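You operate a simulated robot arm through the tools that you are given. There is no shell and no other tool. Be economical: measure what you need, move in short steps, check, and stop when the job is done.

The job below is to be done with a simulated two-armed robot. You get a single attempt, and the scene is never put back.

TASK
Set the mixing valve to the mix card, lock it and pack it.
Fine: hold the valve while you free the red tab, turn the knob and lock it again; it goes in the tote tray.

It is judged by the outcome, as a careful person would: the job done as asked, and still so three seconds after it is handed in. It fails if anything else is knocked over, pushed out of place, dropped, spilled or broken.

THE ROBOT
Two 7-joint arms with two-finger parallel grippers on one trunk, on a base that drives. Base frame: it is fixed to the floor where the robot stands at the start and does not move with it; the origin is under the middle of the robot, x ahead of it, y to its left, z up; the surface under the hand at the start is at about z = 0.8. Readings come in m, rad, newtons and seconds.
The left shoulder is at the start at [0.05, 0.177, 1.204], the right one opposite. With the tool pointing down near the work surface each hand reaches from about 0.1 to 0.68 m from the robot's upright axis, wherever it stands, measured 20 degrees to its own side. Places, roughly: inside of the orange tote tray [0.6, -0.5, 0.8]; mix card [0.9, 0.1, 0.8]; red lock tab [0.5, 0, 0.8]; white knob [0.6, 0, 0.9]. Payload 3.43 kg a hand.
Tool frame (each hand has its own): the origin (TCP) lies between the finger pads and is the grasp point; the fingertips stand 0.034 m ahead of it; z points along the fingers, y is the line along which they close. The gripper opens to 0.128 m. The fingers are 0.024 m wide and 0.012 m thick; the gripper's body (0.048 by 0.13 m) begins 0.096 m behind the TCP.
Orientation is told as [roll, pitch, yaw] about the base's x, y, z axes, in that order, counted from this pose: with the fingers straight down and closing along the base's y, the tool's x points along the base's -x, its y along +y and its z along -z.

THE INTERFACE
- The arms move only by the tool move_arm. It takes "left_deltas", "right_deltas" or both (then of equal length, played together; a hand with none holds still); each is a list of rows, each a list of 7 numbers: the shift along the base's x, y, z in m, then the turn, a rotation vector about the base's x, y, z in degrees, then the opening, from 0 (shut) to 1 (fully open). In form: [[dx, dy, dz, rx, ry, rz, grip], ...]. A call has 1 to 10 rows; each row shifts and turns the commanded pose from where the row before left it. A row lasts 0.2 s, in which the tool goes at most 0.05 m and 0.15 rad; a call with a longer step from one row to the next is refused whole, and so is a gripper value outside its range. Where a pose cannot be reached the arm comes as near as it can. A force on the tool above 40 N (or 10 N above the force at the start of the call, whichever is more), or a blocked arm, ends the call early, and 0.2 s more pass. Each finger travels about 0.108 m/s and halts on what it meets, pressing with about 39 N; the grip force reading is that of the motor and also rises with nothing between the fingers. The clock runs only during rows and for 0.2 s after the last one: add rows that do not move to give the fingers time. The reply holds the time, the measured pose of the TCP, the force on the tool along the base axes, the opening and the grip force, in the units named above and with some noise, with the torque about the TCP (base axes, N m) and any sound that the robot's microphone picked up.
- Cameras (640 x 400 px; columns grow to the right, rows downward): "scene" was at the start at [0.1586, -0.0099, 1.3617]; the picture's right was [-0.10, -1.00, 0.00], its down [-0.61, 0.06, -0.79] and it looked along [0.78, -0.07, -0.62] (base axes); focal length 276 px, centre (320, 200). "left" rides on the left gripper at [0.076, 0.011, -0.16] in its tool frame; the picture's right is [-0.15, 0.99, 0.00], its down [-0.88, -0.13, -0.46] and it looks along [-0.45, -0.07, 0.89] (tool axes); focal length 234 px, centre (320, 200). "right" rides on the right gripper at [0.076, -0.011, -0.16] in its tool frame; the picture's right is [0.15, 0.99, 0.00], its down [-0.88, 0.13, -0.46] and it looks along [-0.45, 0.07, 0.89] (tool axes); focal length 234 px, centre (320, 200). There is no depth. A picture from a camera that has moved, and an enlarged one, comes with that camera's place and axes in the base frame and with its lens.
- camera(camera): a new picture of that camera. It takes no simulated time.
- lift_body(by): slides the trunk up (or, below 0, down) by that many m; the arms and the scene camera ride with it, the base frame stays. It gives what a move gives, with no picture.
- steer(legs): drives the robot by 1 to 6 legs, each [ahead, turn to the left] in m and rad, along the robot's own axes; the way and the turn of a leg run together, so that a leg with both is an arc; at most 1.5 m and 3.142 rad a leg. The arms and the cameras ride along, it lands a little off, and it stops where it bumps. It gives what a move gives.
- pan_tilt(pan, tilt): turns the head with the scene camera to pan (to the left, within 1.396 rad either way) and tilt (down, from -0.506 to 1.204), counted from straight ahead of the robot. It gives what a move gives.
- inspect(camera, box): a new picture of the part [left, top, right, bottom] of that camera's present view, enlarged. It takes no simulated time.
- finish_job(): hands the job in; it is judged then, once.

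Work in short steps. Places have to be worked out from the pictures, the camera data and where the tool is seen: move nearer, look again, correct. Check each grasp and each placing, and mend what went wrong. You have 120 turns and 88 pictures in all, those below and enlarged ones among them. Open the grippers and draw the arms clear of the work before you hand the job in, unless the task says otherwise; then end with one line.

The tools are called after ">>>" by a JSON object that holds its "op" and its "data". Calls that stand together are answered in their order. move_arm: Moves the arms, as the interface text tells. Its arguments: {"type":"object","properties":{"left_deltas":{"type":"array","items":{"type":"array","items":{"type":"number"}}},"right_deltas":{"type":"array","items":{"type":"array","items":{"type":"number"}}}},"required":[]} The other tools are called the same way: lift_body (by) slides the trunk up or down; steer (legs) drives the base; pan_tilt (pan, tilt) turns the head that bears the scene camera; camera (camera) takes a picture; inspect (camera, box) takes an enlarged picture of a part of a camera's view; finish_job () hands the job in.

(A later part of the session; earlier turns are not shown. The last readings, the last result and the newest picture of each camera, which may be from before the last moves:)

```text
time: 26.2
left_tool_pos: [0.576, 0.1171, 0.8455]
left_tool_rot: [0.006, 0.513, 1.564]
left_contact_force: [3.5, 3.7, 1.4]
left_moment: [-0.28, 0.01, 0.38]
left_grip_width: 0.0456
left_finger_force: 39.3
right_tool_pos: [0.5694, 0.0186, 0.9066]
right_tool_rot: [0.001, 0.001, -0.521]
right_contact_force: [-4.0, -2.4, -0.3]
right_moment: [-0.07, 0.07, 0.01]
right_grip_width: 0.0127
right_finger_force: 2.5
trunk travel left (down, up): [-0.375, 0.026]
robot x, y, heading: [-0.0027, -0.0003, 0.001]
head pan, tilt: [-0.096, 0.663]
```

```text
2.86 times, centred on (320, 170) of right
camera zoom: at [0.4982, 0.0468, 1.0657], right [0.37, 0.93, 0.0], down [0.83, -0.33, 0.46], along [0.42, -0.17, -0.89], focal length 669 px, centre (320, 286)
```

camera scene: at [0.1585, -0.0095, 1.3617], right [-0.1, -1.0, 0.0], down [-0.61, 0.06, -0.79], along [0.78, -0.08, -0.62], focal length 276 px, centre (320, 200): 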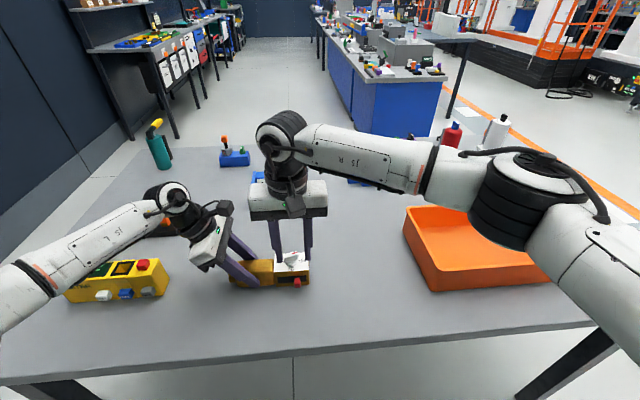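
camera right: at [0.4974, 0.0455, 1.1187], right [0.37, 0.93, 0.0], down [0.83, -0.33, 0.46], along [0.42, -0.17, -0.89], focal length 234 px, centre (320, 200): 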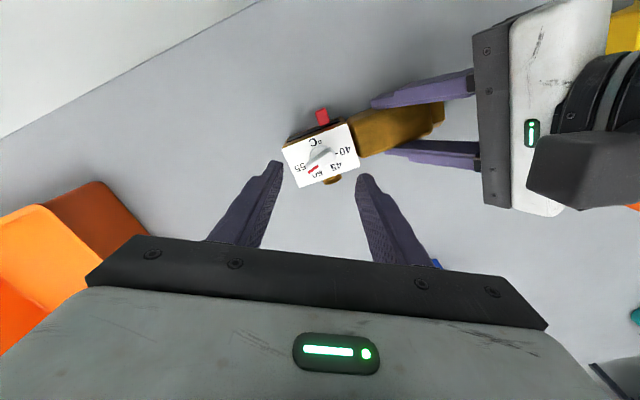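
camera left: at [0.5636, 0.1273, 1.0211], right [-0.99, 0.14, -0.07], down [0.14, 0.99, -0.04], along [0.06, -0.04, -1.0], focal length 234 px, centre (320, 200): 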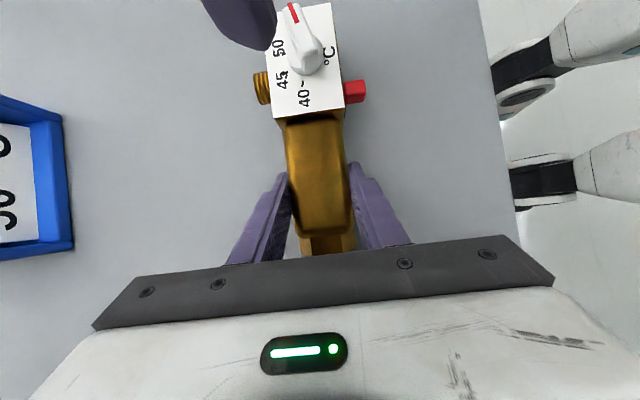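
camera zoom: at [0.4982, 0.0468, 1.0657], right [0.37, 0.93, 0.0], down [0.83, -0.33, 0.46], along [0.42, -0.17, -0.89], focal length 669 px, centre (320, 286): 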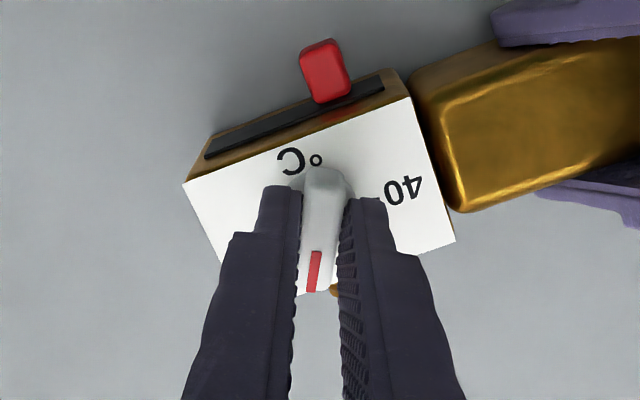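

The lever followed. I open and rise straight up, then check where the pointer stands.

>>> {"op": "move_arm", "data": {"right_deltas": [[0, 0, 0, 0, 0, 0, 0.3], [0, 0, 0, 0, 0, 0, 0.4], [0, 0, 0.04, 0, 0, 0, 0.4], [0, 0, 0.04, 0, 0, 0, 0.4], [-0.03, -0.04, 0, 0, 0, 0, 0.4], [-0.03, -0.04, 0, 0, 0, 0, 0.4], [0, -0.04, 0, 0, 0, 0, 0.4]]}}

>>> {"op": "inspect", "data": {"camera": "left", "box": [240, 0, 380, 130]}}

>>> {"op": "inspect", "data": {"camera": "scene", "box": [260, 235, 325, 300]}}

>>> {"op": "camera", "data": {"camera": "right"}}

```text
time: 27.8
left_tool_pos: [0.5744, 0.1156, 0.8461]
left_tool_rot: [0.006, 0.514, 1.564]
left_contact_force: [-0.9, -1.2, 3.7]
left_moment: [0.18, -0.13, 0.04]
left_grip_width: 0.0458
left_finger_force: 39.4
right_tool_pos: [0.5111, -0.1016, 0.9869]
right_tool_rot: [0.001, 0.0, -0.525]
right_contact_force: [0.1, -0.1, 1.0]
right_moment: [-0.02, 0.0, 0.03]
right_grip_width: 0.0515
right_finger_force: 0.1
trunk travel left (down, up): [-0.375, 0.026]
robot x, y, heading: [0.0059, -0.0014, 0.001]
head pan, tilt: [-0.096, 0.663]
```

```text
3.08 times, centred on (310, 65) of left
camera zoom: at [0.5636, 0.1268, 1.0211], right [-0.99, 0.14, -0.07], down [0.14, 0.99, -0.04], along [0.06, -0.04, -1.0], focal length 720 px, centre (351, 615)
```

zoom: 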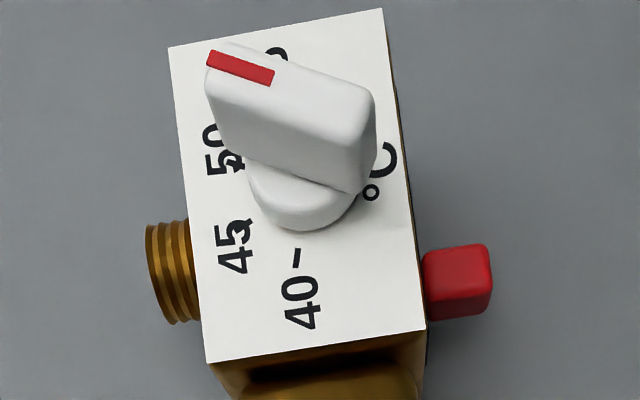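

```text
6.15 times, centred on (292, 268) of scene
camera zoom: at [0.1585, -0.0103, 1.3617], right [-0.1, -1.0, 0.0], down [-0.61, 0.06, -0.79], along [0.78, -0.07, -0.62], focal length 1696 px, centre (489, -215)
```

zoom: 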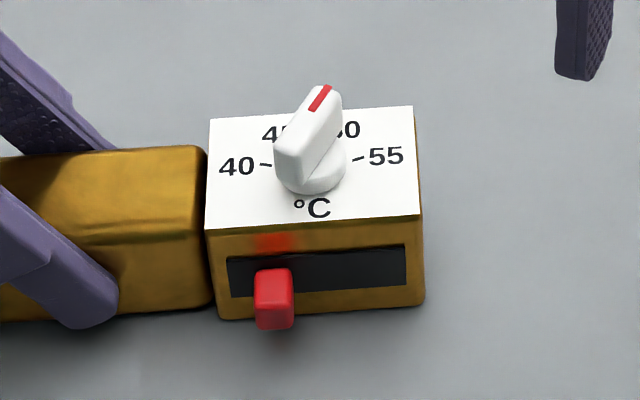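

```text
51 pictures are left
camera right: at [0.4381, -0.0744, 1.1462], right [0.37, 0.93, 0.0], down [0.83, -0.33, 0.46], along [0.42, -0.17, -0.89], focal length 234 px, centre (320, 200)
```

right: 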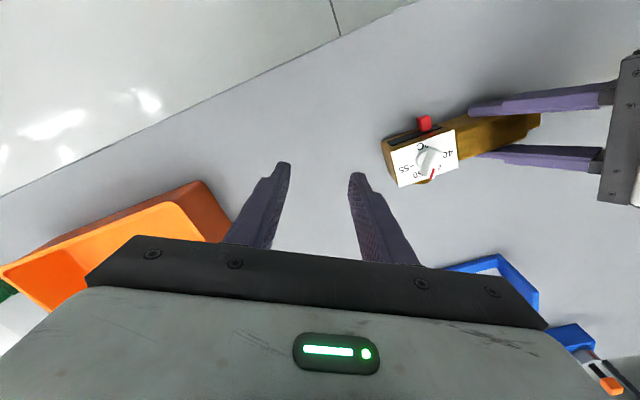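

Both views compute the pointer at about 58–60°, as intended. One enlarged check against the printed 50 tick.

>>> {"op": "inspect", "data": {"camera": "right", "box": [380, 105, 470, 195]}}

```text
4.44 times, centred on (425, 150) of right
camera zoom: at [0.4381, -0.0744, 1.1462], right [0.37, 0.93, 0.0], down [0.83, -0.33, 0.46], along [0.42, -0.17, -0.89], focal length 1041 px, centre (-147, 422)
```

zoom: 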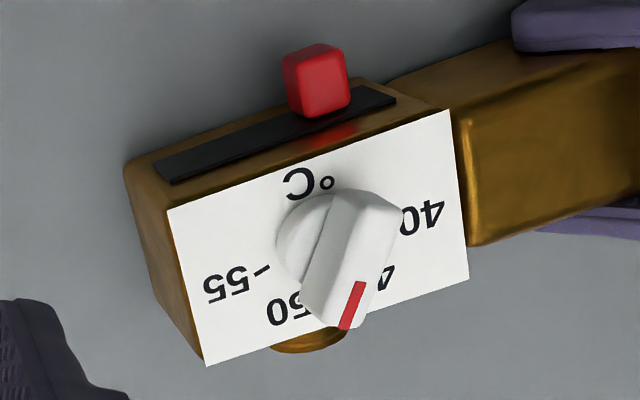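

The pointer is on 50 (three views average 60°). Now I turn the right hand back to yaw 0 and go above the tab at (0.535, 0.036).

>>> {"op": "move_arm", "data": {"right_deltas": [[0.005, 0.0, 0, 0, 0, 7.5, 0.33], [0.005, 0.03, 0, 0, 0, 7.5, 0.33], [0.005, 0.035, -0.01, 0, 0, 7.5, 0.33], [0.003, 0.035, -0.015, 0, 0, 7.5, 0.33], [0, 0.036, -0.01, 0, 0, 0, 0.33]]}}

>>> {"op": "camera", "data": {"camera": "right"}}

```text
time: 29.0
left_tool_pos: [0.575, 0.1169, 0.8451]
left_tool_rot: [0.006, 0.513, 1.562]
left_contact_force: [-1.5, 2.5, 1.6]
left_moment: [-0.29, -0.1, -0.11]
left_grip_width: 0.0458
left_finger_force: 38.9
right_tool_pos: [0.5273, 0.0352, 0.9539]
right_tool_rot: [0.001, 0.0, 0.002]
right_contact_force: [-0.4, 0.1, 0.1]
right_moment: [-0.03, 0.03, 0.04]
right_grip_width: 0.0421
right_finger_force: 0.1
trunk travel left (down, up): [-0.375, 0.026]
robot x, y, heading: [-0.0035, -0.0005, 0.0]
head pan, tilt: [-0.096, 0.663]
```

```text
49 pictures are left
camera right: at [0.45, 0.0229, 1.1124], right [-0.15, 0.99, 0.0], down [0.88, 0.13, 0.46], along [0.45, 0.07, -0.89], focal length 234 px, centre (320, 200)
```

right: 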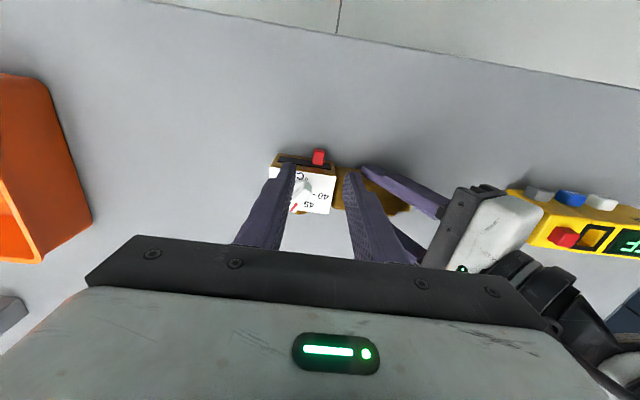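

The tab lies centred between the fingers; I descend as before.

>>> {"op": "move_arm", "data": {"right_deltas": [[0.002, 0, -0.035, 0, 0, 0, 0.33], [0, 0, -0.035, 0, 0, 0, 0.33], [0, 0, -0.02, 0, 0, 0, 0.33], [0, 0, -0.018, 0, 0, 0, 0.33], [0, 0, 0, 0, 0, 0, 0.2]]}}

>>> {"op": "inspect", "data": {"camera": "scene", "box": [215, 225, 325, 305]}}

```text
time: 30.2
left_tool_pos: [0.5744, 0.1167, 0.8465]
left_tool_rot: [0.004, 0.512, 1.563]
left_contact_force: [-2.4, -0.4, 0.2]
left_moment: [-0.08, -0.05, -0.08]
left_grip_width: 0.0456
left_finger_force: 38.7
right_tool_pos: [0.5303, 0.0365, 0.844]
right_tool_rot: [0.001, 0.0, 0.0]
right_contact_force: [0.5, -0.4, 0.4]
right_moment: [-0.01, 0.0, 0.01]
right_grip_width: 0.0257
right_finger_force: 0.1
trunk travel left (down, up): [-0.375, 0.026]
robot x, y, heading: [-0.0022, 0.0016, 0.002]
head pan, tilt: [-0.096, 0.663]
```

```text
5.00 times, centred on (270, 265) of scene
camera zoom: at [0.1583, -0.0099, 1.3617], right [-0.1, -1.0, 0.0], down [-0.61, 0.06, -0.79], along [0.78, -0.07, -0.62], focal length 1378 px, centre (570, -125)
```

zoom: 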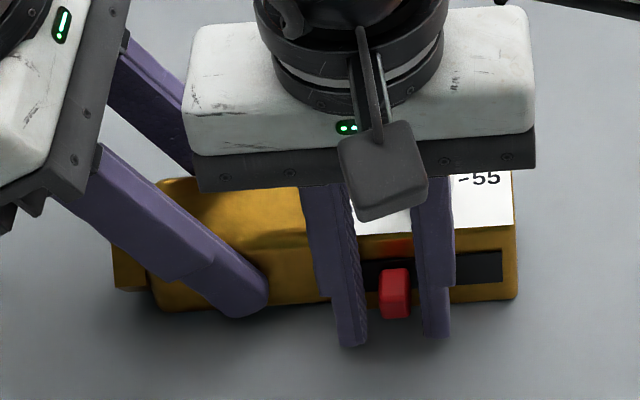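

Straddled. I push the tab right (−y) about 30 mm in small steps.

>>> {"op": "move_arm", "data": {"right_deltas": [[0, -0.006, 0, 0, 0, 0, 0.18], [0, -0.006, 0, 0, 0, 0, 0.18], [0, -0.006, 0, 0, 0, 0, 0.18], [0, -0.006, 0, 0, 0, 0, 0.18], [0, -0.004, 0, 0, 0, 0, 0.18], [0, -0.003, 0, 0, 0, 0, 0.18]]}}

>>> {"op": "inspect", "data": {"camera": "scene", "box": [215, 225, 325, 305]}}

```text
time: 31.6
left_tool_pos: [0.5747, 0.1154, 0.8442]
left_tool_rot: [0.005, 0.515, 1.562]
left_contact_force: [-0.4, -1.6, 0.8]
left_moment: [0.09, -0.1, 0.07]
left_grip_width: 0.0457
left_finger_force: 38.9
right_tool_pos: [0.5297, 0.0039, 0.843]
right_tool_rot: [-0.002, 0.0, 0.001]
right_contact_force: [-0.5, 1.7, -0.7]
right_moment: [0.03, 0.02, -0.01]
right_grip_width: 0.0241
right_finger_force: 0.5
trunk travel left (down, up): [-0.375, 0.026]
robot x, y, heading: [-0.0001, 0.0015, 0.004]
head pan, tilt: [-0.096, 0.663]
```

```text
5.00 times, centred on (270, 265) of scene
camera zoom: at [0.1585, -0.0099, 1.3617], right [-0.1, -1.0, 0.0], down [-0.61, 0.06, -0.79], along [0.78, -0.07, -0.62], focal length 1378 px, centre (570, -125)
```

zoom: 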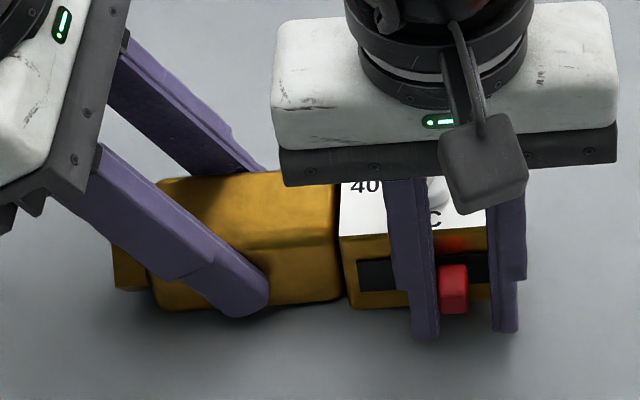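

The tab is almost at its starting place with no resistance; I press on to the right stop.

>>> {"op": "move_arm", "data": {"right_deltas": [[0, -0.002, 0, 0, 0, 0, 0.18], [0, -0.003, 0, 0, 0, 0, 0.18], [0, -0.003, 0, 0, 0, 0, 0.18]]}}

>>> {"op": "inspect", "data": {"camera": "scene", "box": [215, 225, 325, 305]}}

```text
time: 32.4
left_tool_pos: [0.574, 0.1153, 0.8455]
left_tool_rot: [0.005, 0.515, 1.563]
left_contact_force: [0.3, -7.6, -0.1]
left_moment: [0.6, -0.19, 0.39]
left_grip_width: 0.0457
left_finger_force: 39.3
right_tool_pos: [0.5311, -0.0015, 0.8435]
right_tool_rot: [0.005, 0.0, 0.002]
right_contact_force: [0.1, 8.6, 2.5]
right_moment: [0.14, -0.09, -0.02]
right_grip_width: 0.0283
right_finger_force: 4.6
trunk travel left (down, up): [-0.375, 0.026]
robot x, y, heading: [0.0025, -0.0013, 0.001]
head pan, tilt: [-0.096, 0.663]
```

```text
5.00 times, centred on (270, 265) of scene
camera zoom: at [0.1585, -0.0099, 1.3617], right [-0.1, -1.0, 0.0], down [-0.61, 0.06, -0.79], along [0.78, -0.07, -0.62], focal length 1378 px, centre (570, -125)
```

zoom: 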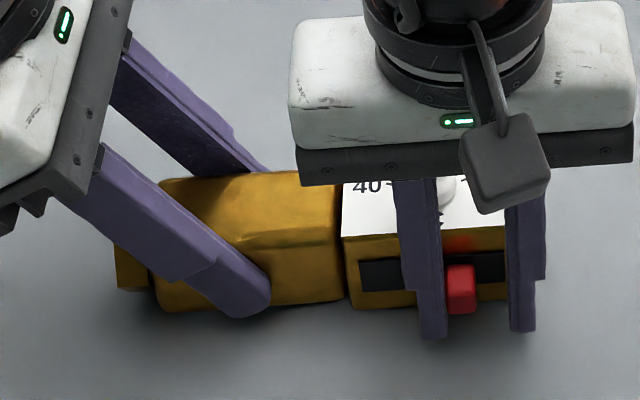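

The tab is back at its locked right stop (8.6 N). I back off and lift the right hand away, then verify.

>>> {"op": "move_arm", "data": {"right_deltas": [[0, 0.006, 0, 0, 0, 0, 0.25], [0, 0, 0.04, 0, 0, 0, 0.33], [0, 0, 0.045, 0, 0, 0, 0.5], [0, -0.03, 0.03, 0, 0, 0, 0.6], [-0.01, -0.045, 0.02, 0, 0, 0, 0.8], [-0.01, -0.045, 0.02, 0, 0, 0, 1]]}}

>>> {"op": "inspect", "data": {"camera": "scene", "box": [215, 225, 325, 305]}}

>>> {"op": "inspect", "data": {"camera": "left", "box": [240, 0, 380, 130]}}

```text
refused: row 5 steps farther than a row can; nothing moved
```

```text
5.00 times, centred on (270, 265) of scene
camera zoom: at [0.1585, -0.0099, 1.3617], right [-0.1, -1.0, 0.0], down [-0.61, 0.06, -0.79], along [0.78, -0.07, -0.62], focal length 1378 px, centre (570, -125)
```

zoom: 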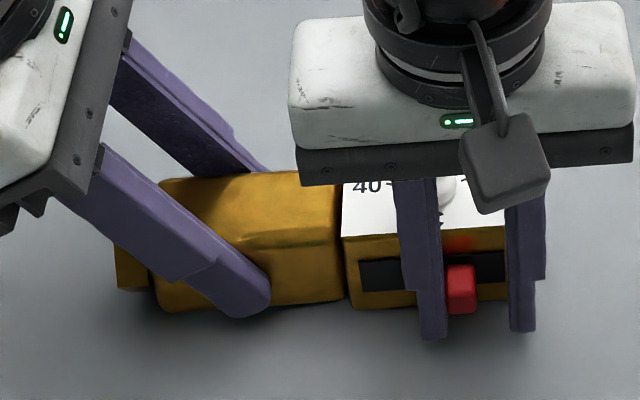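

```text
3.08 times, centred on (310, 65) of left
camera zoom: at [0.5633, 0.1263, 1.0211], right [-0.99, 0.14, -0.07], down [0.14, 0.99, -0.04], along [0.06, -0.05, -1.0], focal length 720 px, centre (351, 615)
```

zoom: 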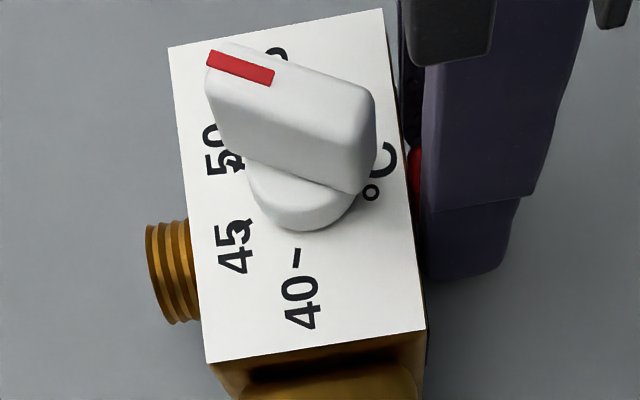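

That was refused for too long a step; I repeat it with shorter steps.

>>> {"op": "move_arm", "data": {"right_deltas": [[0, 0.006, 0, 0, 0, 0, 0.25], [0, 0, 0.04, 0, 0, 0, 0.33], [0, 0, 0.045, 0, 0, 0, 0.5], [0, -0.03, 0.03, 0, 0, 0, 0.6], [-0.01, -0.04, 0.02, 0, 0, 0, 0.8], [-0.01, -0.04, 0.02, 0, 0, 0, 1]]}}

>>> {"op": "inspect", "data": {"camera": "scene", "box": [215, 225, 325, 305]}}

```text
time: 33.8
left_tool_pos: [0.5744, 0.1154, 0.8452]
left_tool_rot: [0.006, 0.513, 1.562]
left_contact_force: [-0.2, 1.3, 1.2]
left_moment: [-0.39, -0.13, 0.02]
left_grip_width: 0.0456
left_finger_force: 38.7
right_tool_pos: [0.5095, -0.1082, 0.9993]
right_tool_rot: [-0.001, 0.0, -0.001]
right_contact_force: [-0.2, -0.1, -0.6]
right_moment: [0.02, -0.01, -0.03]
right_grip_width: 0.1282
right_finger_force: 0.0
trunk travel left (down, up): [-0.375, 0.026]
robot x, y, heading: [-0.0023, -0.0018, 0.001]
head pan, tilt: [-0.096, 0.663]
```

```text
5.00 times, centred on (270, 265) of scene
camera zoom: at [0.1582, -0.0103, 1.3617], right [-0.1, -1.0, 0.0], down [-0.61, 0.06, -0.79], along [0.78, -0.07, -0.62], focal length 1378 px, centre (570, -125)
```

zoom: 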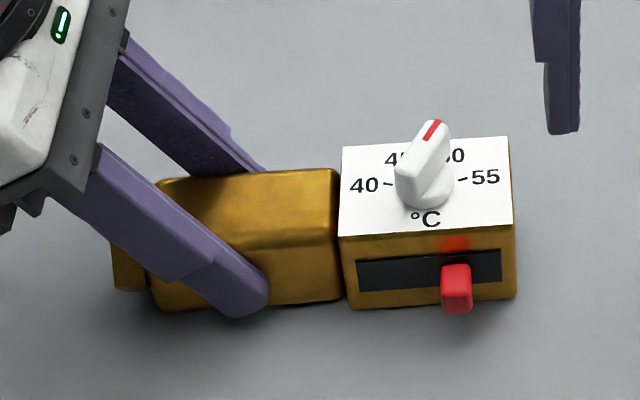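

Tab locked at its original place and knob at 50. The tray is beyond the left hand's reach, so the right hand will carry it: I release with the left hand and raise it clear.

>>> {"op": "move_arm", "data": {"left_deltas": [[0, 0, 0, 0, 0, 0, 0.45], [0, 0, 0, 0, 0, 0, 0.7], [0, 0, 0, 0, 0, 0, 0.8], [0, 0.01, 0.04, 0, 0, 0, 0.8], [0, 0.01, 0.045, 0, 0, 0, 0.8], [-0.01, 0.02, 0.04, 0, 0, 0, 0.8], [-0.02, 0.03, 0.03, 0, 0, 0, 0.8], [-0.02, 0.04, 0.02, 0, 0, 0, 0.8], [-0.02, 0.04, 0.02, 0, 0, 0, 0.8]]}}

>>> {"op": "camera", "data": {"camera": "scene"}}

```text
time: 35.8
left_tool_pos: [0.504, 0.2656, 1.0388]
left_tool_rot: [0.005, 0.514, 1.564]
left_contact_force: [0.0, -0.9, 0.3]
left_moment: [0.03, -0.04, 0.03]
left_grip_width: 0.1026
left_finger_force: 0.0
right_tool_pos: [0.5075, -0.1079, 0.999]
right_tool_rot: [-0.001, 0.001, 0.0]
right_contact_force: [-0.3, 1.2, 0.8]
right_moment: [-0.04, -0.02, -0.01]
right_grip_width: 0.1278
right_finger_force: 0.1
trunk travel left (down, up): [-0.375, 0.026]
robot x, y, heading: [-0.0025, -0.0, -0.002]
head pan, tilt: [-0.096, 0.663]
```

```text
42 pictures are left
camera scene: at [0.158, -0.0094, 1.3618], right [-0.1, -1.0, 0.0], down [-0.61, 0.06, -0.79], along [0.78, -0.08, -0.62], focal length 276 px, centre (320, 200)
```

scene: 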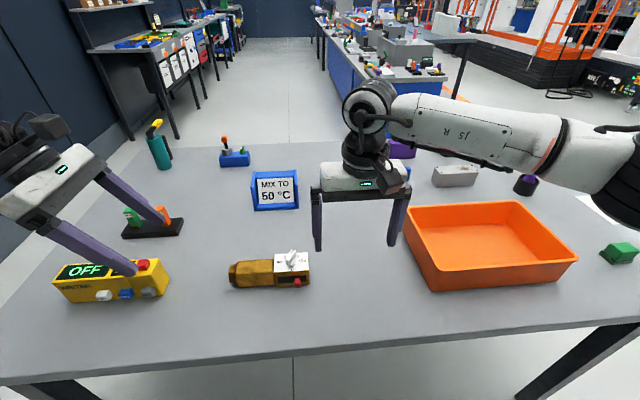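

All is undisturbed. I turn the right hand to yaw −90° on the way to above the brass body (0.573, 0.095).

>>> {"op": "move_arm", "data": {"right_deltas": [[0.0065, 0.02, 0, 0, 0, -8.5, 1], [0.0065, 0.02, 0, 0, 0, -8.5, 1], [0.0065, 0.02, 0, 0, 0, -8.5, 1], [0.0065, 0.02, 0, 0, 0, -8.5, 1], [0.0065, 0.02, 0, 0, 0, -8.5, 1], [0.0065, 0.02, 0, 0, 0, -8.5, 1], [0.0065, 0.02, 0, 0, 0, -8.5, 1], [0.0065, 0.02, 0, 0, 0, -8.5, 1], [0.0065, 0.02, 0, 0, 0, -8.5, 1], [0.0065, 0.023, -0.02, 0, 0, -8.5, 1]]}}

>>> {"op": "camera", "data": {"camera": "right"}}

```text
time: 38.0
left_tool_pos: [0.5057, 0.2651, 1.0401]
left_tool_rot: [0.006, 0.512, 1.565]
left_contact_force: [-0.5, 0.2, -0.3]
left_moment: [0.01, -0.03, -0.03]
left_grip_width: 0.1024
left_finger_force: 0.1
right_tool_pos: [0.5758, 0.0668, 0.983]
right_tool_rot: [0.008, 0.005, -1.513]
right_contact_force: [-0.3, 0.5, 0.0]
right_moment: [0.0, 0.03, -0.01]
right_grip_width: 0.128
right_finger_force: 0.0
right hand out of reach, approached as far as the arm can: row 10
trunk travel left (down, up): [-0.375, 0.026]
robot x, y, heading: [-0.002, 0.001, 0.001]
head pan, tilt: [-0.096, 0.663]
```

```text
41 pictures are left
camera right: at [0.5574, 0.1406, 1.1428], right [0.98, 0.2, 0.01], down [0.18, -0.87, 0.45], along [0.1, -0.44, -0.89], focal length 234 px, centre (320, 200)
```

right: 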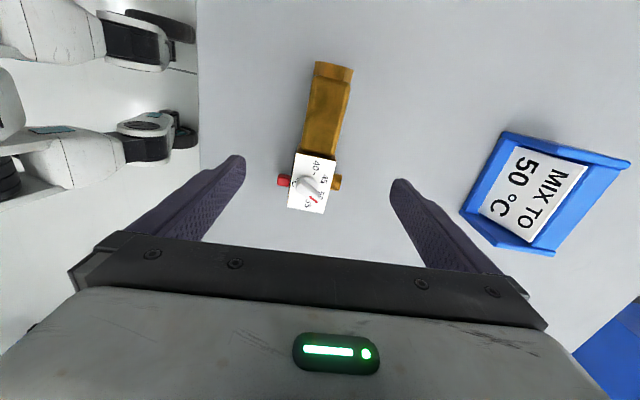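

The arm is near a limit at y≈0.067. I try easing the yaw a little while moving on to y≈0.09.

>>> {"op": "move_arm", "data": {"right_deltas": [[-0.002, 0.008, -0.015, 0, 0, 3, 1], [0, 0.01, -0.02, 0, 0, 3, 1], [0, 0.01, -0.02, 0, 0, 0, 1]]}}

```text
time: 39.0
left_tool_pos: [0.5052, 0.2651, 1.0407]
left_tool_rot: [0.005, 0.512, 1.565]
left_contact_force: [0.2, 0.0, 0.8]
left_moment: [0.06, 0.02, -0.02]
left_grip_width: 0.1025
left_finger_force: 0.0
right_tool_pos: [0.5823, 0.0585, 0.9316]
right_tool_rot: [0.016, -0.002, -1.439]
right_contact_force: [-0.5, 0.3, -0.6]
right_moment: [-0.03, 0.01, 0.02]
right_grip_width: 0.1278
right_finger_force: 0.1
right hand out of reach, approached as far as the arm can: row 2, 3
trunk travel left (down, up): [-0.375, 0.026]
robot x, y, heading: [0.0005, 0.0014, -0.003]
head pan, tilt: [-0.096, 0.663]
stopped in row 3 (right hand): the arm was blocked; the commanded pose is now the measured one
```

Not reachable there. Instead the left hand will carry the valve about 0.12 m to the right on the table and the right hand will take it from there. First I raise the right hand and draw it off to the right.

>>> {"op": "move_arm", "data": {"right_deltas": [[0, -0.005, 0.045, 0, 0, 0, 1], [-0.005, -0.03, 0.035, 0, 0, 0, 1], [-0.005, -0.045, 0.01, 0, 0, 0, 1], [-0.005, -0.045, 0.01, 0, 0, 0, 1], [-0.005, -0.045, 0, 0, 0, 0, 1], [-0.005, -0.045, 0, 0, 0, 0, 1], [-0.005, -0.045, 0, 0, 0, 0, 1], [0, -0.045, 0, 0, 0, 0, 1], [0, -0.04, 0, 0, 0, 0, 1]]}}

>>> {"op": "camera", "data": {"camera": "scene"}}

```text
time: 41.0
left_tool_pos: [0.5052, 0.2643, 1.0405]
left_tool_rot: [0.005, 0.515, 1.564]
left_contact_force: [-0.3, -0.9, 0.0]
left_moment: [0.05, 0.03, -0.02]
left_grip_width: 0.1023
left_finger_force: 0.0
right_tool_pos: [0.5467, -0.2815, 1.0309]
right_tool_rot: [0.015, 0.001, -1.433]
right_contact_force: [0.2, 0.6, -0.9]
right_moment: [0.0, -0.02, 0.01]
right_grip_width: 0.128
right_finger_force: 0.0
trunk travel left (down, up): [-0.375, 0.026]
robot x, y, heading: [0.0015, 0.0037, 0.001]
head pan, tilt: [-0.096, 0.663]
```

```text
40 pictures are left
camera scene: at [0.1585, -0.0105, 1.3617], right [-0.1, -1.0, 0.0], down [-0.61, 0.06, -0.79], along [0.78, -0.07, -0.62], focal length 276 px, centre (320, 200)
```

scene: 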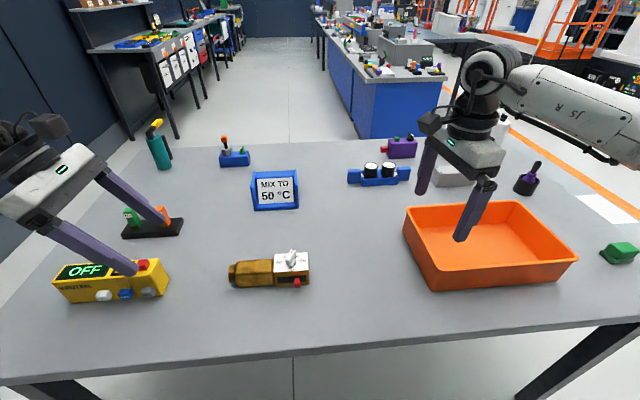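

The valve is undisturbed. The left hand goes back along its own path to straddle the body.

>>> {"op": "move_arm", "data": {"left_deltas": [[0.02, -0.04, -0.02, 0, 0, 0, 0.8], [0.02, -0.04, -0.02, 0, 0, 0, 0.8], [0.02, -0.03, -0.03, 0, 0, 0, 0.8], [0.009, -0.02, -0.04, 0, 0, 0, 0.8], [0, -0.01, -0.045, 0, 0, 0, 0.8], [0, -0.009, -0.04, 0, 0, 0, 0.8]]}}

>>> {"op": "camera", "data": {"camera": "left"}}

```text
time: 42.4
left_tool_pos: [0.5747, 0.1193, 0.8453]
left_tool_rot: [0.006, 0.513, 1.563]
left_contact_force: [-0.4, 0.0, 0.3]
left_moment: [-0.02, -0.03, -0.01]
left_grip_width: 0.1024
left_finger_force: 0.1
right_tool_pos: [0.5481, -0.2818, 1.0309]
right_tool_rot: [0.012, 0.002, -1.433]
right_contact_force: [0.0, -0.3, 0.8]
right_moment: [0.03, 0.02, -0.02]
right_grip_width: 0.1281
right_finger_force: 0.2
trunk travel left (down, up): [-0.375, 0.026]
robot x, y, heading: [0.0017, -0.0001, -0.003]
head pan, tilt: [-0.096, 0.663]
```

```text
39 pictures are left
camera left: at [0.5637, 0.1292, 1.0201], right [-0.99, 0.14, -0.07], down [0.14, 0.99, -0.04], along [0.06, -0.04, -1.0], focal length 234 px, centre (320, 200)
```

left: 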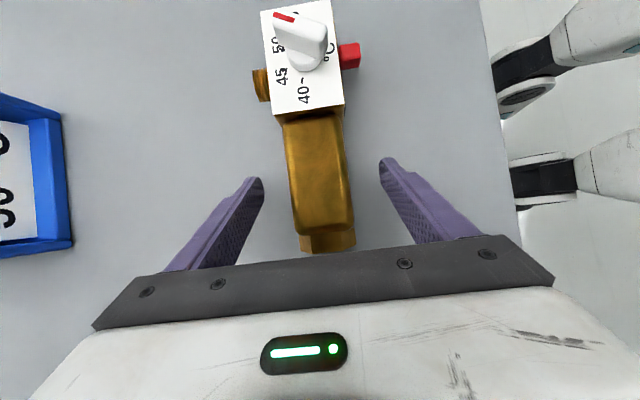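

Well placed. I move 8 mm nearer the centre of mass, close, and lift slightly.

>>> {"op": "move_arm", "data": {"left_deltas": [[0, -0.008, 0, 0, 0, 0, 0.7], [0, 0, 0, 0, 0, 0, 0.45], [0, 0, 0, 0, 0, 0, 0.3], [0, 0, 0, 0, 0, 0, 0.15], [0, 0, 0, 0, 0, 0, 0.15], [0, 0, 0.008, 0, 0, 0, 0.15], [0, 0, 0.012, 0, 0, 0, 0.15]]}}

>>> {"op": "inspect", "data": {"camera": "scene", "box": [215, 225, 325, 305]}}

```text
time: 44.0
left_tool_pos: [0.5743, 0.1085, 0.865]
left_tool_rot: [0.006, 0.514, 1.562]
left_contact_force: [0.3, -0.1, -0.1]
left_moment: [0.0, 0.0, 0.03]
left_grip_width: 0.0489
left_finger_force: 0.3
right_tool_pos: [0.5475, -0.2814, 1.0314]
right_tool_rot: [0.015, 0.002, -1.432]
right_contact_force: [0.4, -0.5, 0.3]
right_moment: [-0.01, 0.0, -0.01]
right_grip_width: 0.1279
right_finger_force: 0.1
trunk travel left (down, up): [-0.375, 0.026]
robot x, y, heading: [-0.0008, -0.0015, 0.005]
head pan, tilt: [-0.096, 0.663]
```

```text
5.00 times, centred on (270, 265) of scene
camera zoom: at [0.1585, -0.0099, 1.3618], right [-0.1, -1.0, 0.0], down [-0.61, 0.06, -0.79], along [0.78, -0.07, -0.62], focal length 1378 px, centre (570, -125)
```

zoom: 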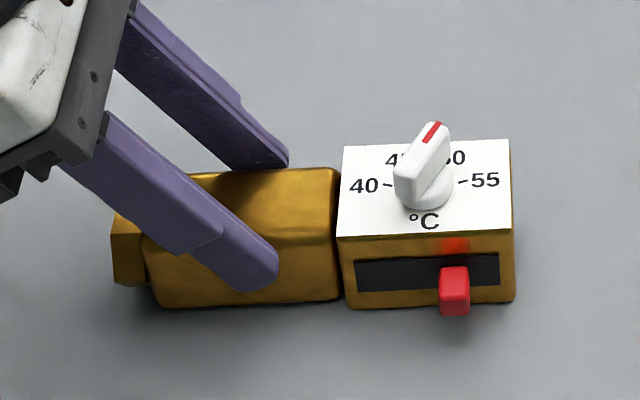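

The reading shows little grip force and the valve remains on the table. I look from the left hand.

>>> {"op": "camera", "data": {"camera": "left"}}

>>> {"op": "move_arm", "data": {"left_deltas": [[0, 0, 0, 0, 0, 0, 0.38], [0, 0, 0, 0, 0, 0, 0.38]]}}

```text
37 pictures are left
camera left: at [0.5638, 0.1201, 1.0411], right [-0.99, 0.14, -0.07], down [0.14, 0.99, -0.04], along [0.06, -0.05, -1.0], focal length 234 px, centre (320, 200)
```

left: 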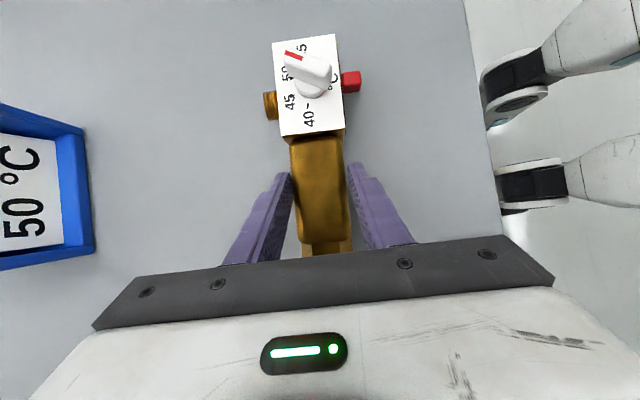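

```text
time: 44.6
left_tool_pos: [0.5744, 0.1089, 0.8651]
left_tool_rot: [0.006, 0.514, 1.563]
left_contact_force: [0.8, 0.1, 1.2]
left_moment: [0.0, 0.0, -0.02]
left_grip_width: 0.0488
left_finger_force: 0.2
right_tool_pos: [0.548, -0.2811, 1.0304]
right_tool_rot: [0.017, 0.002, -1.434]
right_contact_force: [0.0, -0.3, 0.1]
right_moment: [0.02, -0.01, 0.01]
right_grip_width: 0.1281
right_finger_force: 0.1
trunk travel left (down, up): [-0.375, 0.026]
robot x, y, heading: [0.0011, 0.0029, 0.003]
head pan, tilt: [-0.096, 0.663]
```

Odd reading; I lower again to the former grip height (0.845), close, and read before lifting.

>>> {"op": "move_arm", "data": {"left_deltas": [[0, 0, 0, 0, 0, 0, 0.6], [0, 0, -0.02, 0, 0, 0, 0.6], [0, 0, 0, 0, 0, 0, 0.3], [0, 0, 0, 0, 0, 0, 0.2], [0, 0, 0, 0, 0, 0, 0.2], [0, 0, 0, 0, 0, 0, 0.2]]}}

```text
time: 46.0
left_tool_pos: [0.5745, 0.1087, 0.8433]
left_tool_rot: [0.008, 0.513, 1.563]
left_contact_force: [-1.2, 0.4, 0.6]
left_moment: [0.07, -0.04, 0.01]
left_grip_width: 0.046
left_finger_force: 39.0
right_tool_pos: [0.5477, -0.2814, 1.0312]
right_tool_rot: [0.012, 0.001, -1.433]
right_contact_force: [-0.1, -0.8, -0.4]
right_moment: [0.03, -0.02, -0.05]
right_grip_width: 0.1276
right_finger_force: 0.0
trunk travel left (down, up): [-0.375, 0.026]
robot x, y, heading: [0.0016, 0.0006, 0.005]
head pan, tilt: [-0.096, 0.663]
```

Gripped at 39 N. I lift only 6 mm and read.

>>> {"op": "move_arm", "data": {"left_deltas": [[0, 0, 0.003, 0, 0, 0, 0.2], [0, 0, 0.003, 0, 0, 0, 0.2], [0, 0, 0, 0, 0, 0, 0.2]]}}

>>> {"op": "inspect", "data": {"camera": "scene", "box": [215, 225, 325, 305]}}

```text
time: 46.8
left_tool_pos: [0.5741, 0.108, 0.8507]
left_tool_rot: [0.007, 0.514, 1.564]
left_contact_force: [0.6, 0.2, -4.4]
left_moment: [0.19, -0.03, -0.03]
left_grip_width: 0.0458
left_finger_force: 39.1
right_tool_pos: [0.548, -0.2819, 1.0308]
right_tool_rot: [0.015, 0.002, -1.434]
right_contact_force: [-0.4, 0.4, -0.1]
right_moment: [0.01, -0.03, 0.0]
right_grip_width: 0.1282
right_finger_force: 0.0
trunk travel left (down, up): [-0.375, 0.026]
robot x, y, heading: [-0.0029, 0.0026, -0.003]
head pan, tilt: [-0.096, 0.663]
```

```text
5.00 times, centred on (270, 265) of scene
camera zoom: at [0.159, -0.0099, 1.3616], right [-0.1, -1.0, 0.0], down [-0.61, 0.06, -0.79], along [0.78, -0.07, -0.62], focal length 1378 px, centre (570, -125)
```

zoom: 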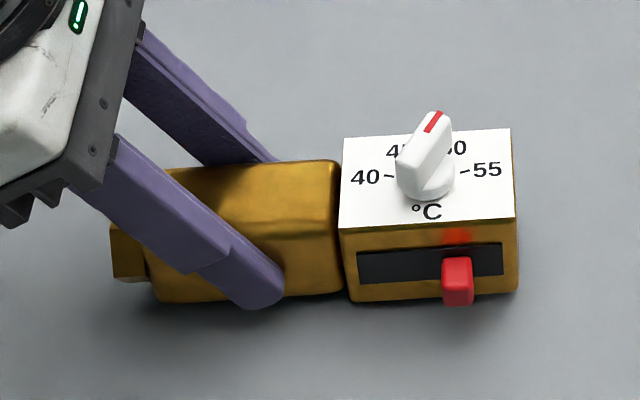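

Lifted level, about 4.5 N. I carry it 0.12 m to the right slowly, a little higher.

>>> {"op": "move_arm", "data": {"left_deltas": [[0, -0.005, 0.006, 0, 0, 0, 0.2], [0, -0.015, 0, 0, 0, 0, 0.2], [0, -0.02, 0, 0, 0, 0, 0.2], [0, -0.02, 0, 0, 0, 0, 0.2], [0, -0.02, 0, 0, 0, 0, 0.2], [0, -0.02, 0, 0, 0, 0, 0.2], [0, -0.015, 0, 0, 0, 0, 0.2], [0, -0.005, 0, 0, 0, 0, 0.2]]}}

>>> {"op": "camera", "data": {"camera": "scene"}}

```text
time: 48.6
left_tool_pos: [0.5749, -0.0116, 0.8569]
left_tool_rot: [0.006, 0.514, 1.567]
left_contact_force: [0.2, -0.5, -3.7]
left_moment: [0.23, 0.01, -0.03]
left_grip_width: 0.0458
left_finger_force: 39.4
right_tool_pos: [0.5479, -0.2802, 1.0317]
right_tool_rot: [0.014, 0.001, -1.433]
right_contact_force: [-0.6, -0.6, -0.7]
right_moment: [0.02, 0.03, 0.04]
right_grip_width: 0.1278
right_finger_force: 0.1
trunk travel left (down, up): [-0.375, 0.026]
robot x, y, heading: [0.0008, -0.0009, 0.002]
head pan, tilt: [-0.096, 0.663]
```

```text
35 pictures are left
camera scene: at [0.159, -0.01, 1.3616], right [-0.1, -1.0, 0.0], down [-0.61, 0.06, -0.79], along [0.78, -0.07, -0.62], focal length 276 px, centre (320, 200)
```

scene: 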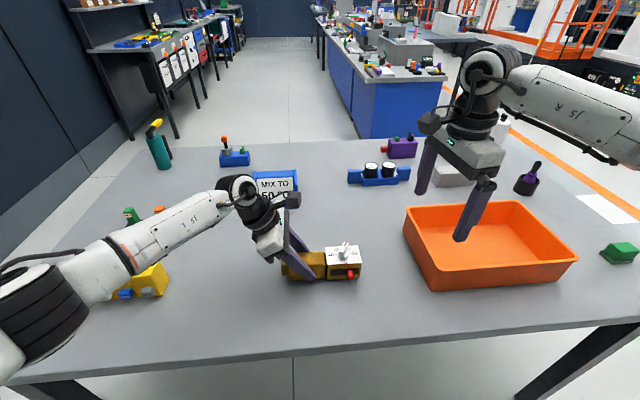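

Carried safely. I lower it to the table, checking the force, then release.

>>> {"op": "move_arm", "data": {"left_deltas": [[0, 0, -0.006, 0, 0, 0, 0.2], [0, 0, -0.005, 0, 0, 0, 0.2], [0, 0, -0.002, 0, 0, 0, 0.2], [0, 0, 0, 0, 0, 0, 0.2]]}}

```text
time: 49.6
left_tool_pos: [0.574, -0.0105, 0.8435]
left_tool_rot: [0.007, 0.515, 1.564]
left_contact_force: [0.1, 0.3, -0.4]
left_moment: [0.32, -0.13, 0.01]
left_grip_width: 0.0452
left_finger_force: 39.0
right_tool_pos: [0.5481, -0.2804, 1.0312]
right_tool_rot: [0.015, 0.0, -1.432]
right_contact_force: [0.0, 0.2, 0.5]
right_moment: [0.01, 0.01, -0.02]
right_grip_width: 0.128
right_finger_force: 0.0
trunk travel left (down, up): [-0.375, 0.026]
robot x, y, heading: [0.0023, -0.0009, 0.001]
head pan, tilt: [-0.096, 0.663]
```

The table now carries it (force ≈ 0). I release and draw the left hand up and away to the left.

>>> {"op": "move_arm", "data": {"left_deltas": [[0, 0, 0, 0, 0, 0, 0.45], [0, 0, 0, 0, 0, 0, 0.7], [0, 0, 0, 0, 0, 0, 0.8], [0, 0.01, 0.04, 0, 0, 0, 0.8], [0, 0.01, 0.045, 0, 0, 0, 0.8], [-0.01, 0.03, 0.035, 0, 0, 0, 0.8], [-0.02, 0.04, 0.02, 0, 0, 0, 0.8], [-0.02, 0.04, 0.02, 0, 0, 0, 0.8], [-0.02, 0.04, 0.02, 0, 0, 0, 0.8], [-0.005, 0.045, 0, 0, 0, 0, 0.8]]}}

>>> {"op": "move_arm", "data": {"left_deltas": [[0, 0.045, 0, 0, 0, 0, 0.8], [0, 0.03, 0, 0, 0, 0, 0.8]], "right_deltas": [[0.005, 0.045, 0, 0, 0, 0, 1], [0.005, 0.04, 0, 0, 0, -4, 1]]}}

>>> {"op": "camera", "data": {"camera": "scene"}}

>>> {"op": "camera", "data": {"camera": "right"}}

```text
time: 51.8
left_tool_pos: [0.4983, 0.207, 1.0218]
left_tool_rot: [0.006, 0.513, 1.564]
left_contact_force: [-0.6, -0.5, 0.0]
left_moment: [0.0, 0.01, 0.02]
left_grip_width: 0.1022
left_finger_force: 0.1
right_tool_pos: [0.5473, -0.2801, 1.0321]
right_tool_rot: [0.016, 0.0, -1.433]
right_contact_force: [0.5, 0.8, 0.2]
right_moment: [0.0, -0.01, 0.02]
right_grip_width: 0.1281
right_finger_force: 0.0
trunk travel left (down, up): [-0.375, 0.026]
robot x, y, heading: [0.0004, 0.0019, -0.002]
head pan, tilt: [-0.096, 0.663]
```

```text
time: 52.4
left_tool_pos: [0.4999, 0.2802, 1.0231]
left_tool_rot: [0.007, 0.513, 1.565]
left_contact_force: [0.4, -0.5, 0.2]
left_moment: [-0.03, 0.0, 0.0]
left_grip_width: 0.1023
left_finger_force: 0.1
right_tool_pos: [0.5577, -0.1957, 1.0313]
right_tool_rot: [0.013, 0.001, -1.504]
right_contact_force: [0.4, -0.4, 0.6]
right_moment: [0.0, 0.0, -0.02]
right_grip_width: 0.1279
right_finger_force: 0.1
trunk travel left (down, up): [-0.375, 0.026]
robot x, y, heading: [0.0021, -0.0002, -0.006]
head pan, tilt: [-0.096, 0.663]
```

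```text
34 pictures are left
camera scene: at [0.1587, -0.0095, 1.3617], right [-0.1, -1.0, 0.0], down [-0.61, 0.06, -0.79], along [0.78, -0.08, -0.62], focal length 276 px, centre (320, 200)
```

scene: 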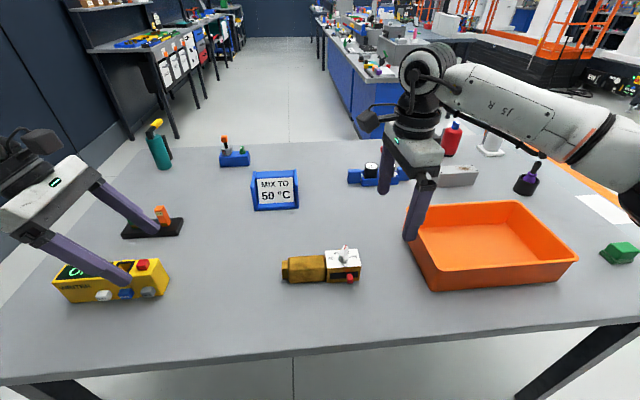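

```text
33 pictures are left
camera right: at [0.5384, -0.1222, 1.1905], right [0.98, 0.21, 0.01], down [0.18, -0.87, 0.46], along [0.11, -0.44, -0.89], focal length 234 px, centre (320, 200)
```

right: 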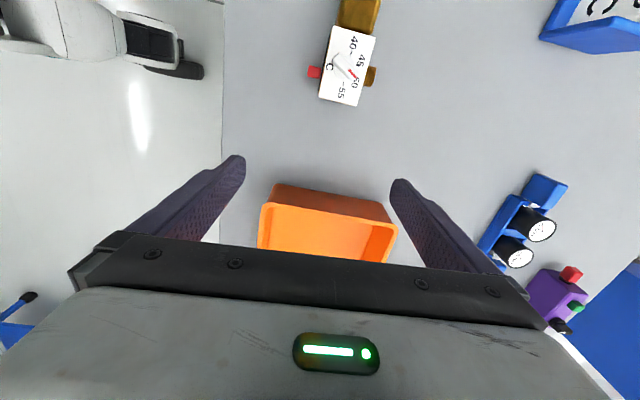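

The valve sits upright, its body now at y −0.06…0.026. I bring the right hand above it at (0.573, −0.032), yaw −90°.

>>> {"op": "move_arm", "data": {"right_deltas": [[0.004, 0.042, -0.015, 0, 0, -2, 1], [0.004, 0.042, -0.015, 0, 0, -2, 1], [0.004, 0.042, -0.015, 0, 0, 0, 1], [0.0035, 0.038, -0.015, 0, 0, 0, 1]]}}

>>> {"op": "camera", "data": {"camera": "right"}}

```text
time: 53.4
left_tool_pos: [0.5003, 0.2804, 1.0229]
left_tool_rot: [0.004, 0.513, 1.564]
left_contact_force: [0.3, -0.1, 0.5]
left_moment: [0.01, -0.05, 0.01]
left_grip_width: 0.1028
left_finger_force: 0.1
right_tool_pos: [0.574, -0.0333, 0.9714]
right_tool_rot: [0.016, 0.001, -1.574]
right_contact_force: [0.3, -0.6, -0.7]
right_moment: [0.02, -0.02, -0.03]
right_grip_width: 0.128
right_finger_force: 0.1
trunk travel left (down, up): [-0.375, 0.026]
robot x, y, heading: [-0.0001, 0.0027, -0.002]
head pan, tilt: [-0.096, 0.663]
```

```text
32 pictures are left
camera right: at [0.5595, 0.0417, 1.1292], right [0.99, 0.14, 0.01], down [0.12, -0.88, 0.46], along [0.08, -0.45, -0.89], focal length 234 px, centre (320, 200)
```

right: 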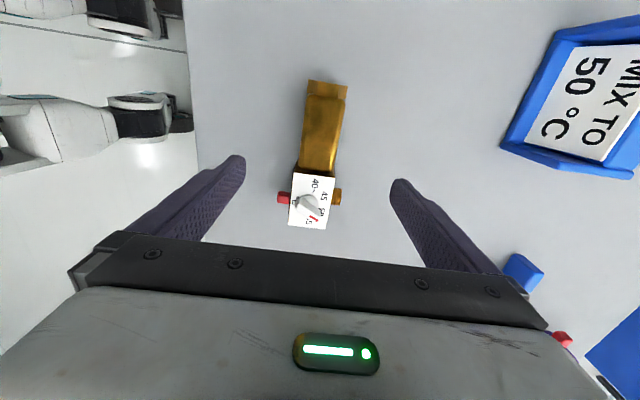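

The body is centred between the fingers. I descend to z≈0.845 in steps.

>>> {"op": "move_arm", "data": {"right_deltas": [[0.001, 0.001, -0.04, 0, 0, 0, 1], [0, 0, -0.035, 0, 0, 0, 1], [0, 0, -0.03, 0, 0, 0, 0.9], [0, 0, -0.021, 0, 0, 0, 0.8]]}}

>>> {"op": "camera", "data": {"camera": "right"}}

```text
time: 54.4
left_tool_pos: [0.5008, 0.28, 1.0239]
left_tool_rot: [0.004, 0.512, 1.565]
left_contact_force: [-0.3, 0.5, 0.1]
left_moment: [0.0, 0.02, -0.01]
left_grip_width: 0.1025
left_finger_force: 0.1
right_tool_pos: [0.5735, -0.0327, 0.8436]
right_tool_rot: [0.014, -0.001, -1.573]
right_contact_force: [0.5, 0.0, 0.4]
right_moment: [0.0, -0.03, -0.01]
right_grip_width: 0.1025
right_finger_force: 0.1
trunk travel left (down, up): [-0.375, 0.026]
robot x, y, heading: [-0.0016, -0.0026, -0.001]
head pan, tilt: [-0.096, 0.663]
```

```text
31 pictures are left
camera right: at [0.5586, 0.0423, 1.0031], right [0.99, 0.14, 0.01], down [0.12, -0.88, 0.46], along [0.08, -0.45, -0.89], focal length 234 px, centre (320, 200)
```

right: 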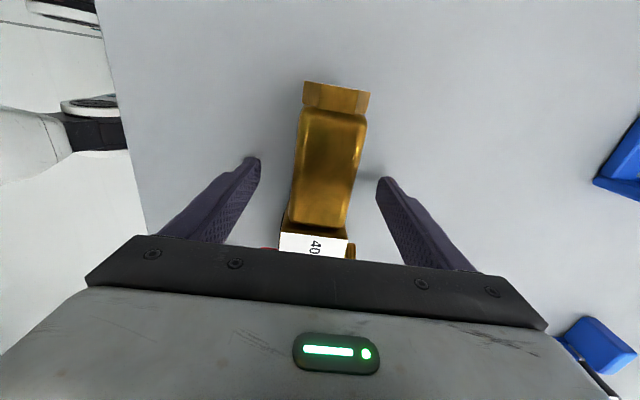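

The body is a few mm towards +x of the jaw centre; I shift +4 mm and close.

>>> {"op": "move_arm", "data": {"right_deltas": [[0.004, 0, 0, 0, 0, 0, 0.7], [0, 0, 0, 0, 0, 0, 0.5], [0, 0, 0, 0, 0, 0, 0.4], [0, 0, 0, 0, 0, 0, 0.3], [0, 0, 0, 0, 0, 0, 0.2], [0, 0, 0, 0, 0, 0, 0.2]]}}

>>> {"op": "camera", "data": {"camera": "right"}}

```text
time: 55.8
left_tool_pos: [0.4999, 0.2809, 1.0235]
left_tool_rot: [0.005, 0.513, 1.564]
left_contact_force: [0.8, -0.6, -0.4]
left_moment: [0.01, 0.04, 0.03]
left_grip_width: 0.1024
left_finger_force: 0.1
right_tool_pos: [0.579, -0.0318, 0.8456]
right_tool_rot: [0.014, 0.002, -1.573]
right_contact_force: [-1.1, 0.5, 0.9]
right_moment: [-0.1, 0.22, -0.1]
right_grip_width: 0.0458
right_finger_force: 38.8
trunk travel left (down, up): [-0.375, 0.026]
robot x, y, heading: [-0.0002, 0.0003, 0.001]
head pan, tilt: [-0.096, 0.663]
```

```text
30 pictures are left
camera right: at [0.563, 0.0428, 1.004], right [0.99, 0.14, 0.01], down [0.12, -0.88, 0.46], along [0.08, -0.45, -0.89], focal length 234 px, centre (320, 200)
```

right: 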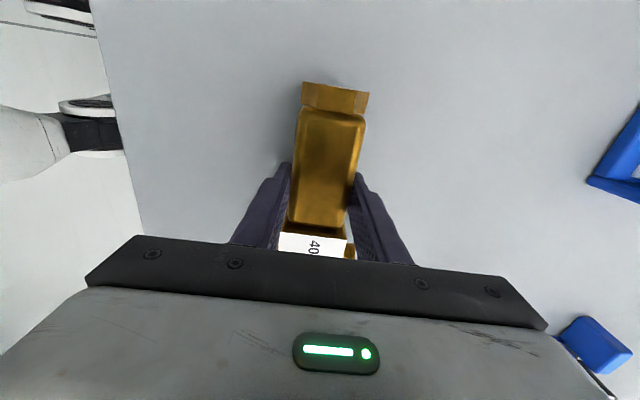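

Firm grip (46 mm, 39 N). A small test lift, then read.

>>> {"op": "move_arm", "data": {"right_deltas": [[0, 0, 0.004, 0, 0, 0, 0.2], [0, 0, 0.008, 0, 0, 0, 0.2], [0, 0, 0.01, 0, 0, 0, 0.2], [0, 0, 0, 0, 0, 0, 0.2]]}}

>>> {"op": "camera", "data": {"camera": "scene"}}

```text
time: 56.8
left_tool_pos: [0.5008, 0.2799, 1.0228]
left_tool_rot: [0.007, 0.513, 1.564]
left_contact_force: [-0.2, 0.4, 0.2]
left_moment: [-0.01, 0.0, 0.02]
left_grip_width: 0.1025
left_finger_force: 0.0
right_tool_pos: [0.5787, -0.0337, 0.8652]
right_tool_rot: [0.014, 0.003, -1.572]
right_contact_force: [-1.5, 0.0, -3.5]
right_moment: [0.12, 0.01, -0.01]
right_grip_width: 0.0457
right_finger_force: 38.7
trunk travel left (down, up): [-0.375, 0.026]
robot x, y, heading: [-0.0, 0.002, 0.001]
head pan, tilt: [-0.096, 0.663]
```

```text
29 pictures are left
camera scene: at [0.159, -0.0099, 1.3616], right [-0.1, -1.0, 0.0], down [-0.61, 0.06, -0.79], along [0.78, -0.07, -0.62], focal length 276 px, centre (320, 200)
```

scene: 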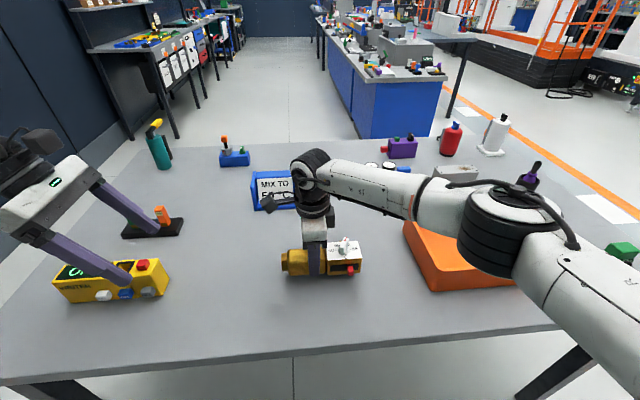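

Held level. I lift it to z≈0.99, well over the tray wall.

>>> {"op": "move_arm", "data": {"right_deltas": [[0, 0, 0.03, 0, 0, 0, 0.2], [0, -0.01, 0.035, 0, 0, 0, 0.2], [0, -0.025, 0.03, 0, 0, 0, 0.2], [0, -0.035, 0.02, 0, 0, 0, 0.2], [0.002, -0.04, 0.005, 0, 0, 0, 0.2], [0.002, -0.04, 0, 0, 0, 0, 0.2], [0.002, -0.04, 0, 0, 0, 0, 0.2], [0.002, -0.04, 0, 0, 0, 0, 0.2]]}}

>>> {"op": "camera", "data": {"camera": "scene"}}

```text
time: 58.6
left_tool_pos: [0.4994, 0.2787, 1.0236]
left_tool_rot: [0.007, 0.511, 1.564]
left_contact_force: [0.0, -0.2, 0.6]
left_moment: [0.02, 0.02, 0.03]
left_grip_width: 0.1024
left_finger_force: 0.1
right_tool_pos: [0.5875, -0.2649, 0.9863]
right_tool_rot: [0.014, 0.0, -1.573]
right_contact_force: [1.0, -0.9, -4.2]
right_moment: [0.13, 0.0, 0.02]
right_grip_width: 0.0455
right_finger_force: 39.4
trunk travel left (down, up): [-0.375, 0.026]
robot x, y, heading: [-0.0027, 0.0002, 0.002]
head pan, tilt: [-0.096, 0.663]
```

```text
28 pictures are left
camera scene: at [0.1589, -0.0108, 1.3616], right [-0.1, -1.0, 0.0], down [-0.61, 0.06, -0.79], along [0.78, -0.07, -0.62], focal length 276 px, centre (320, 200)
```

scene: 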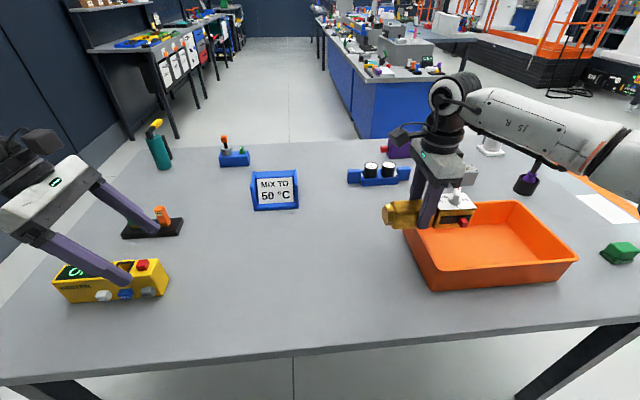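

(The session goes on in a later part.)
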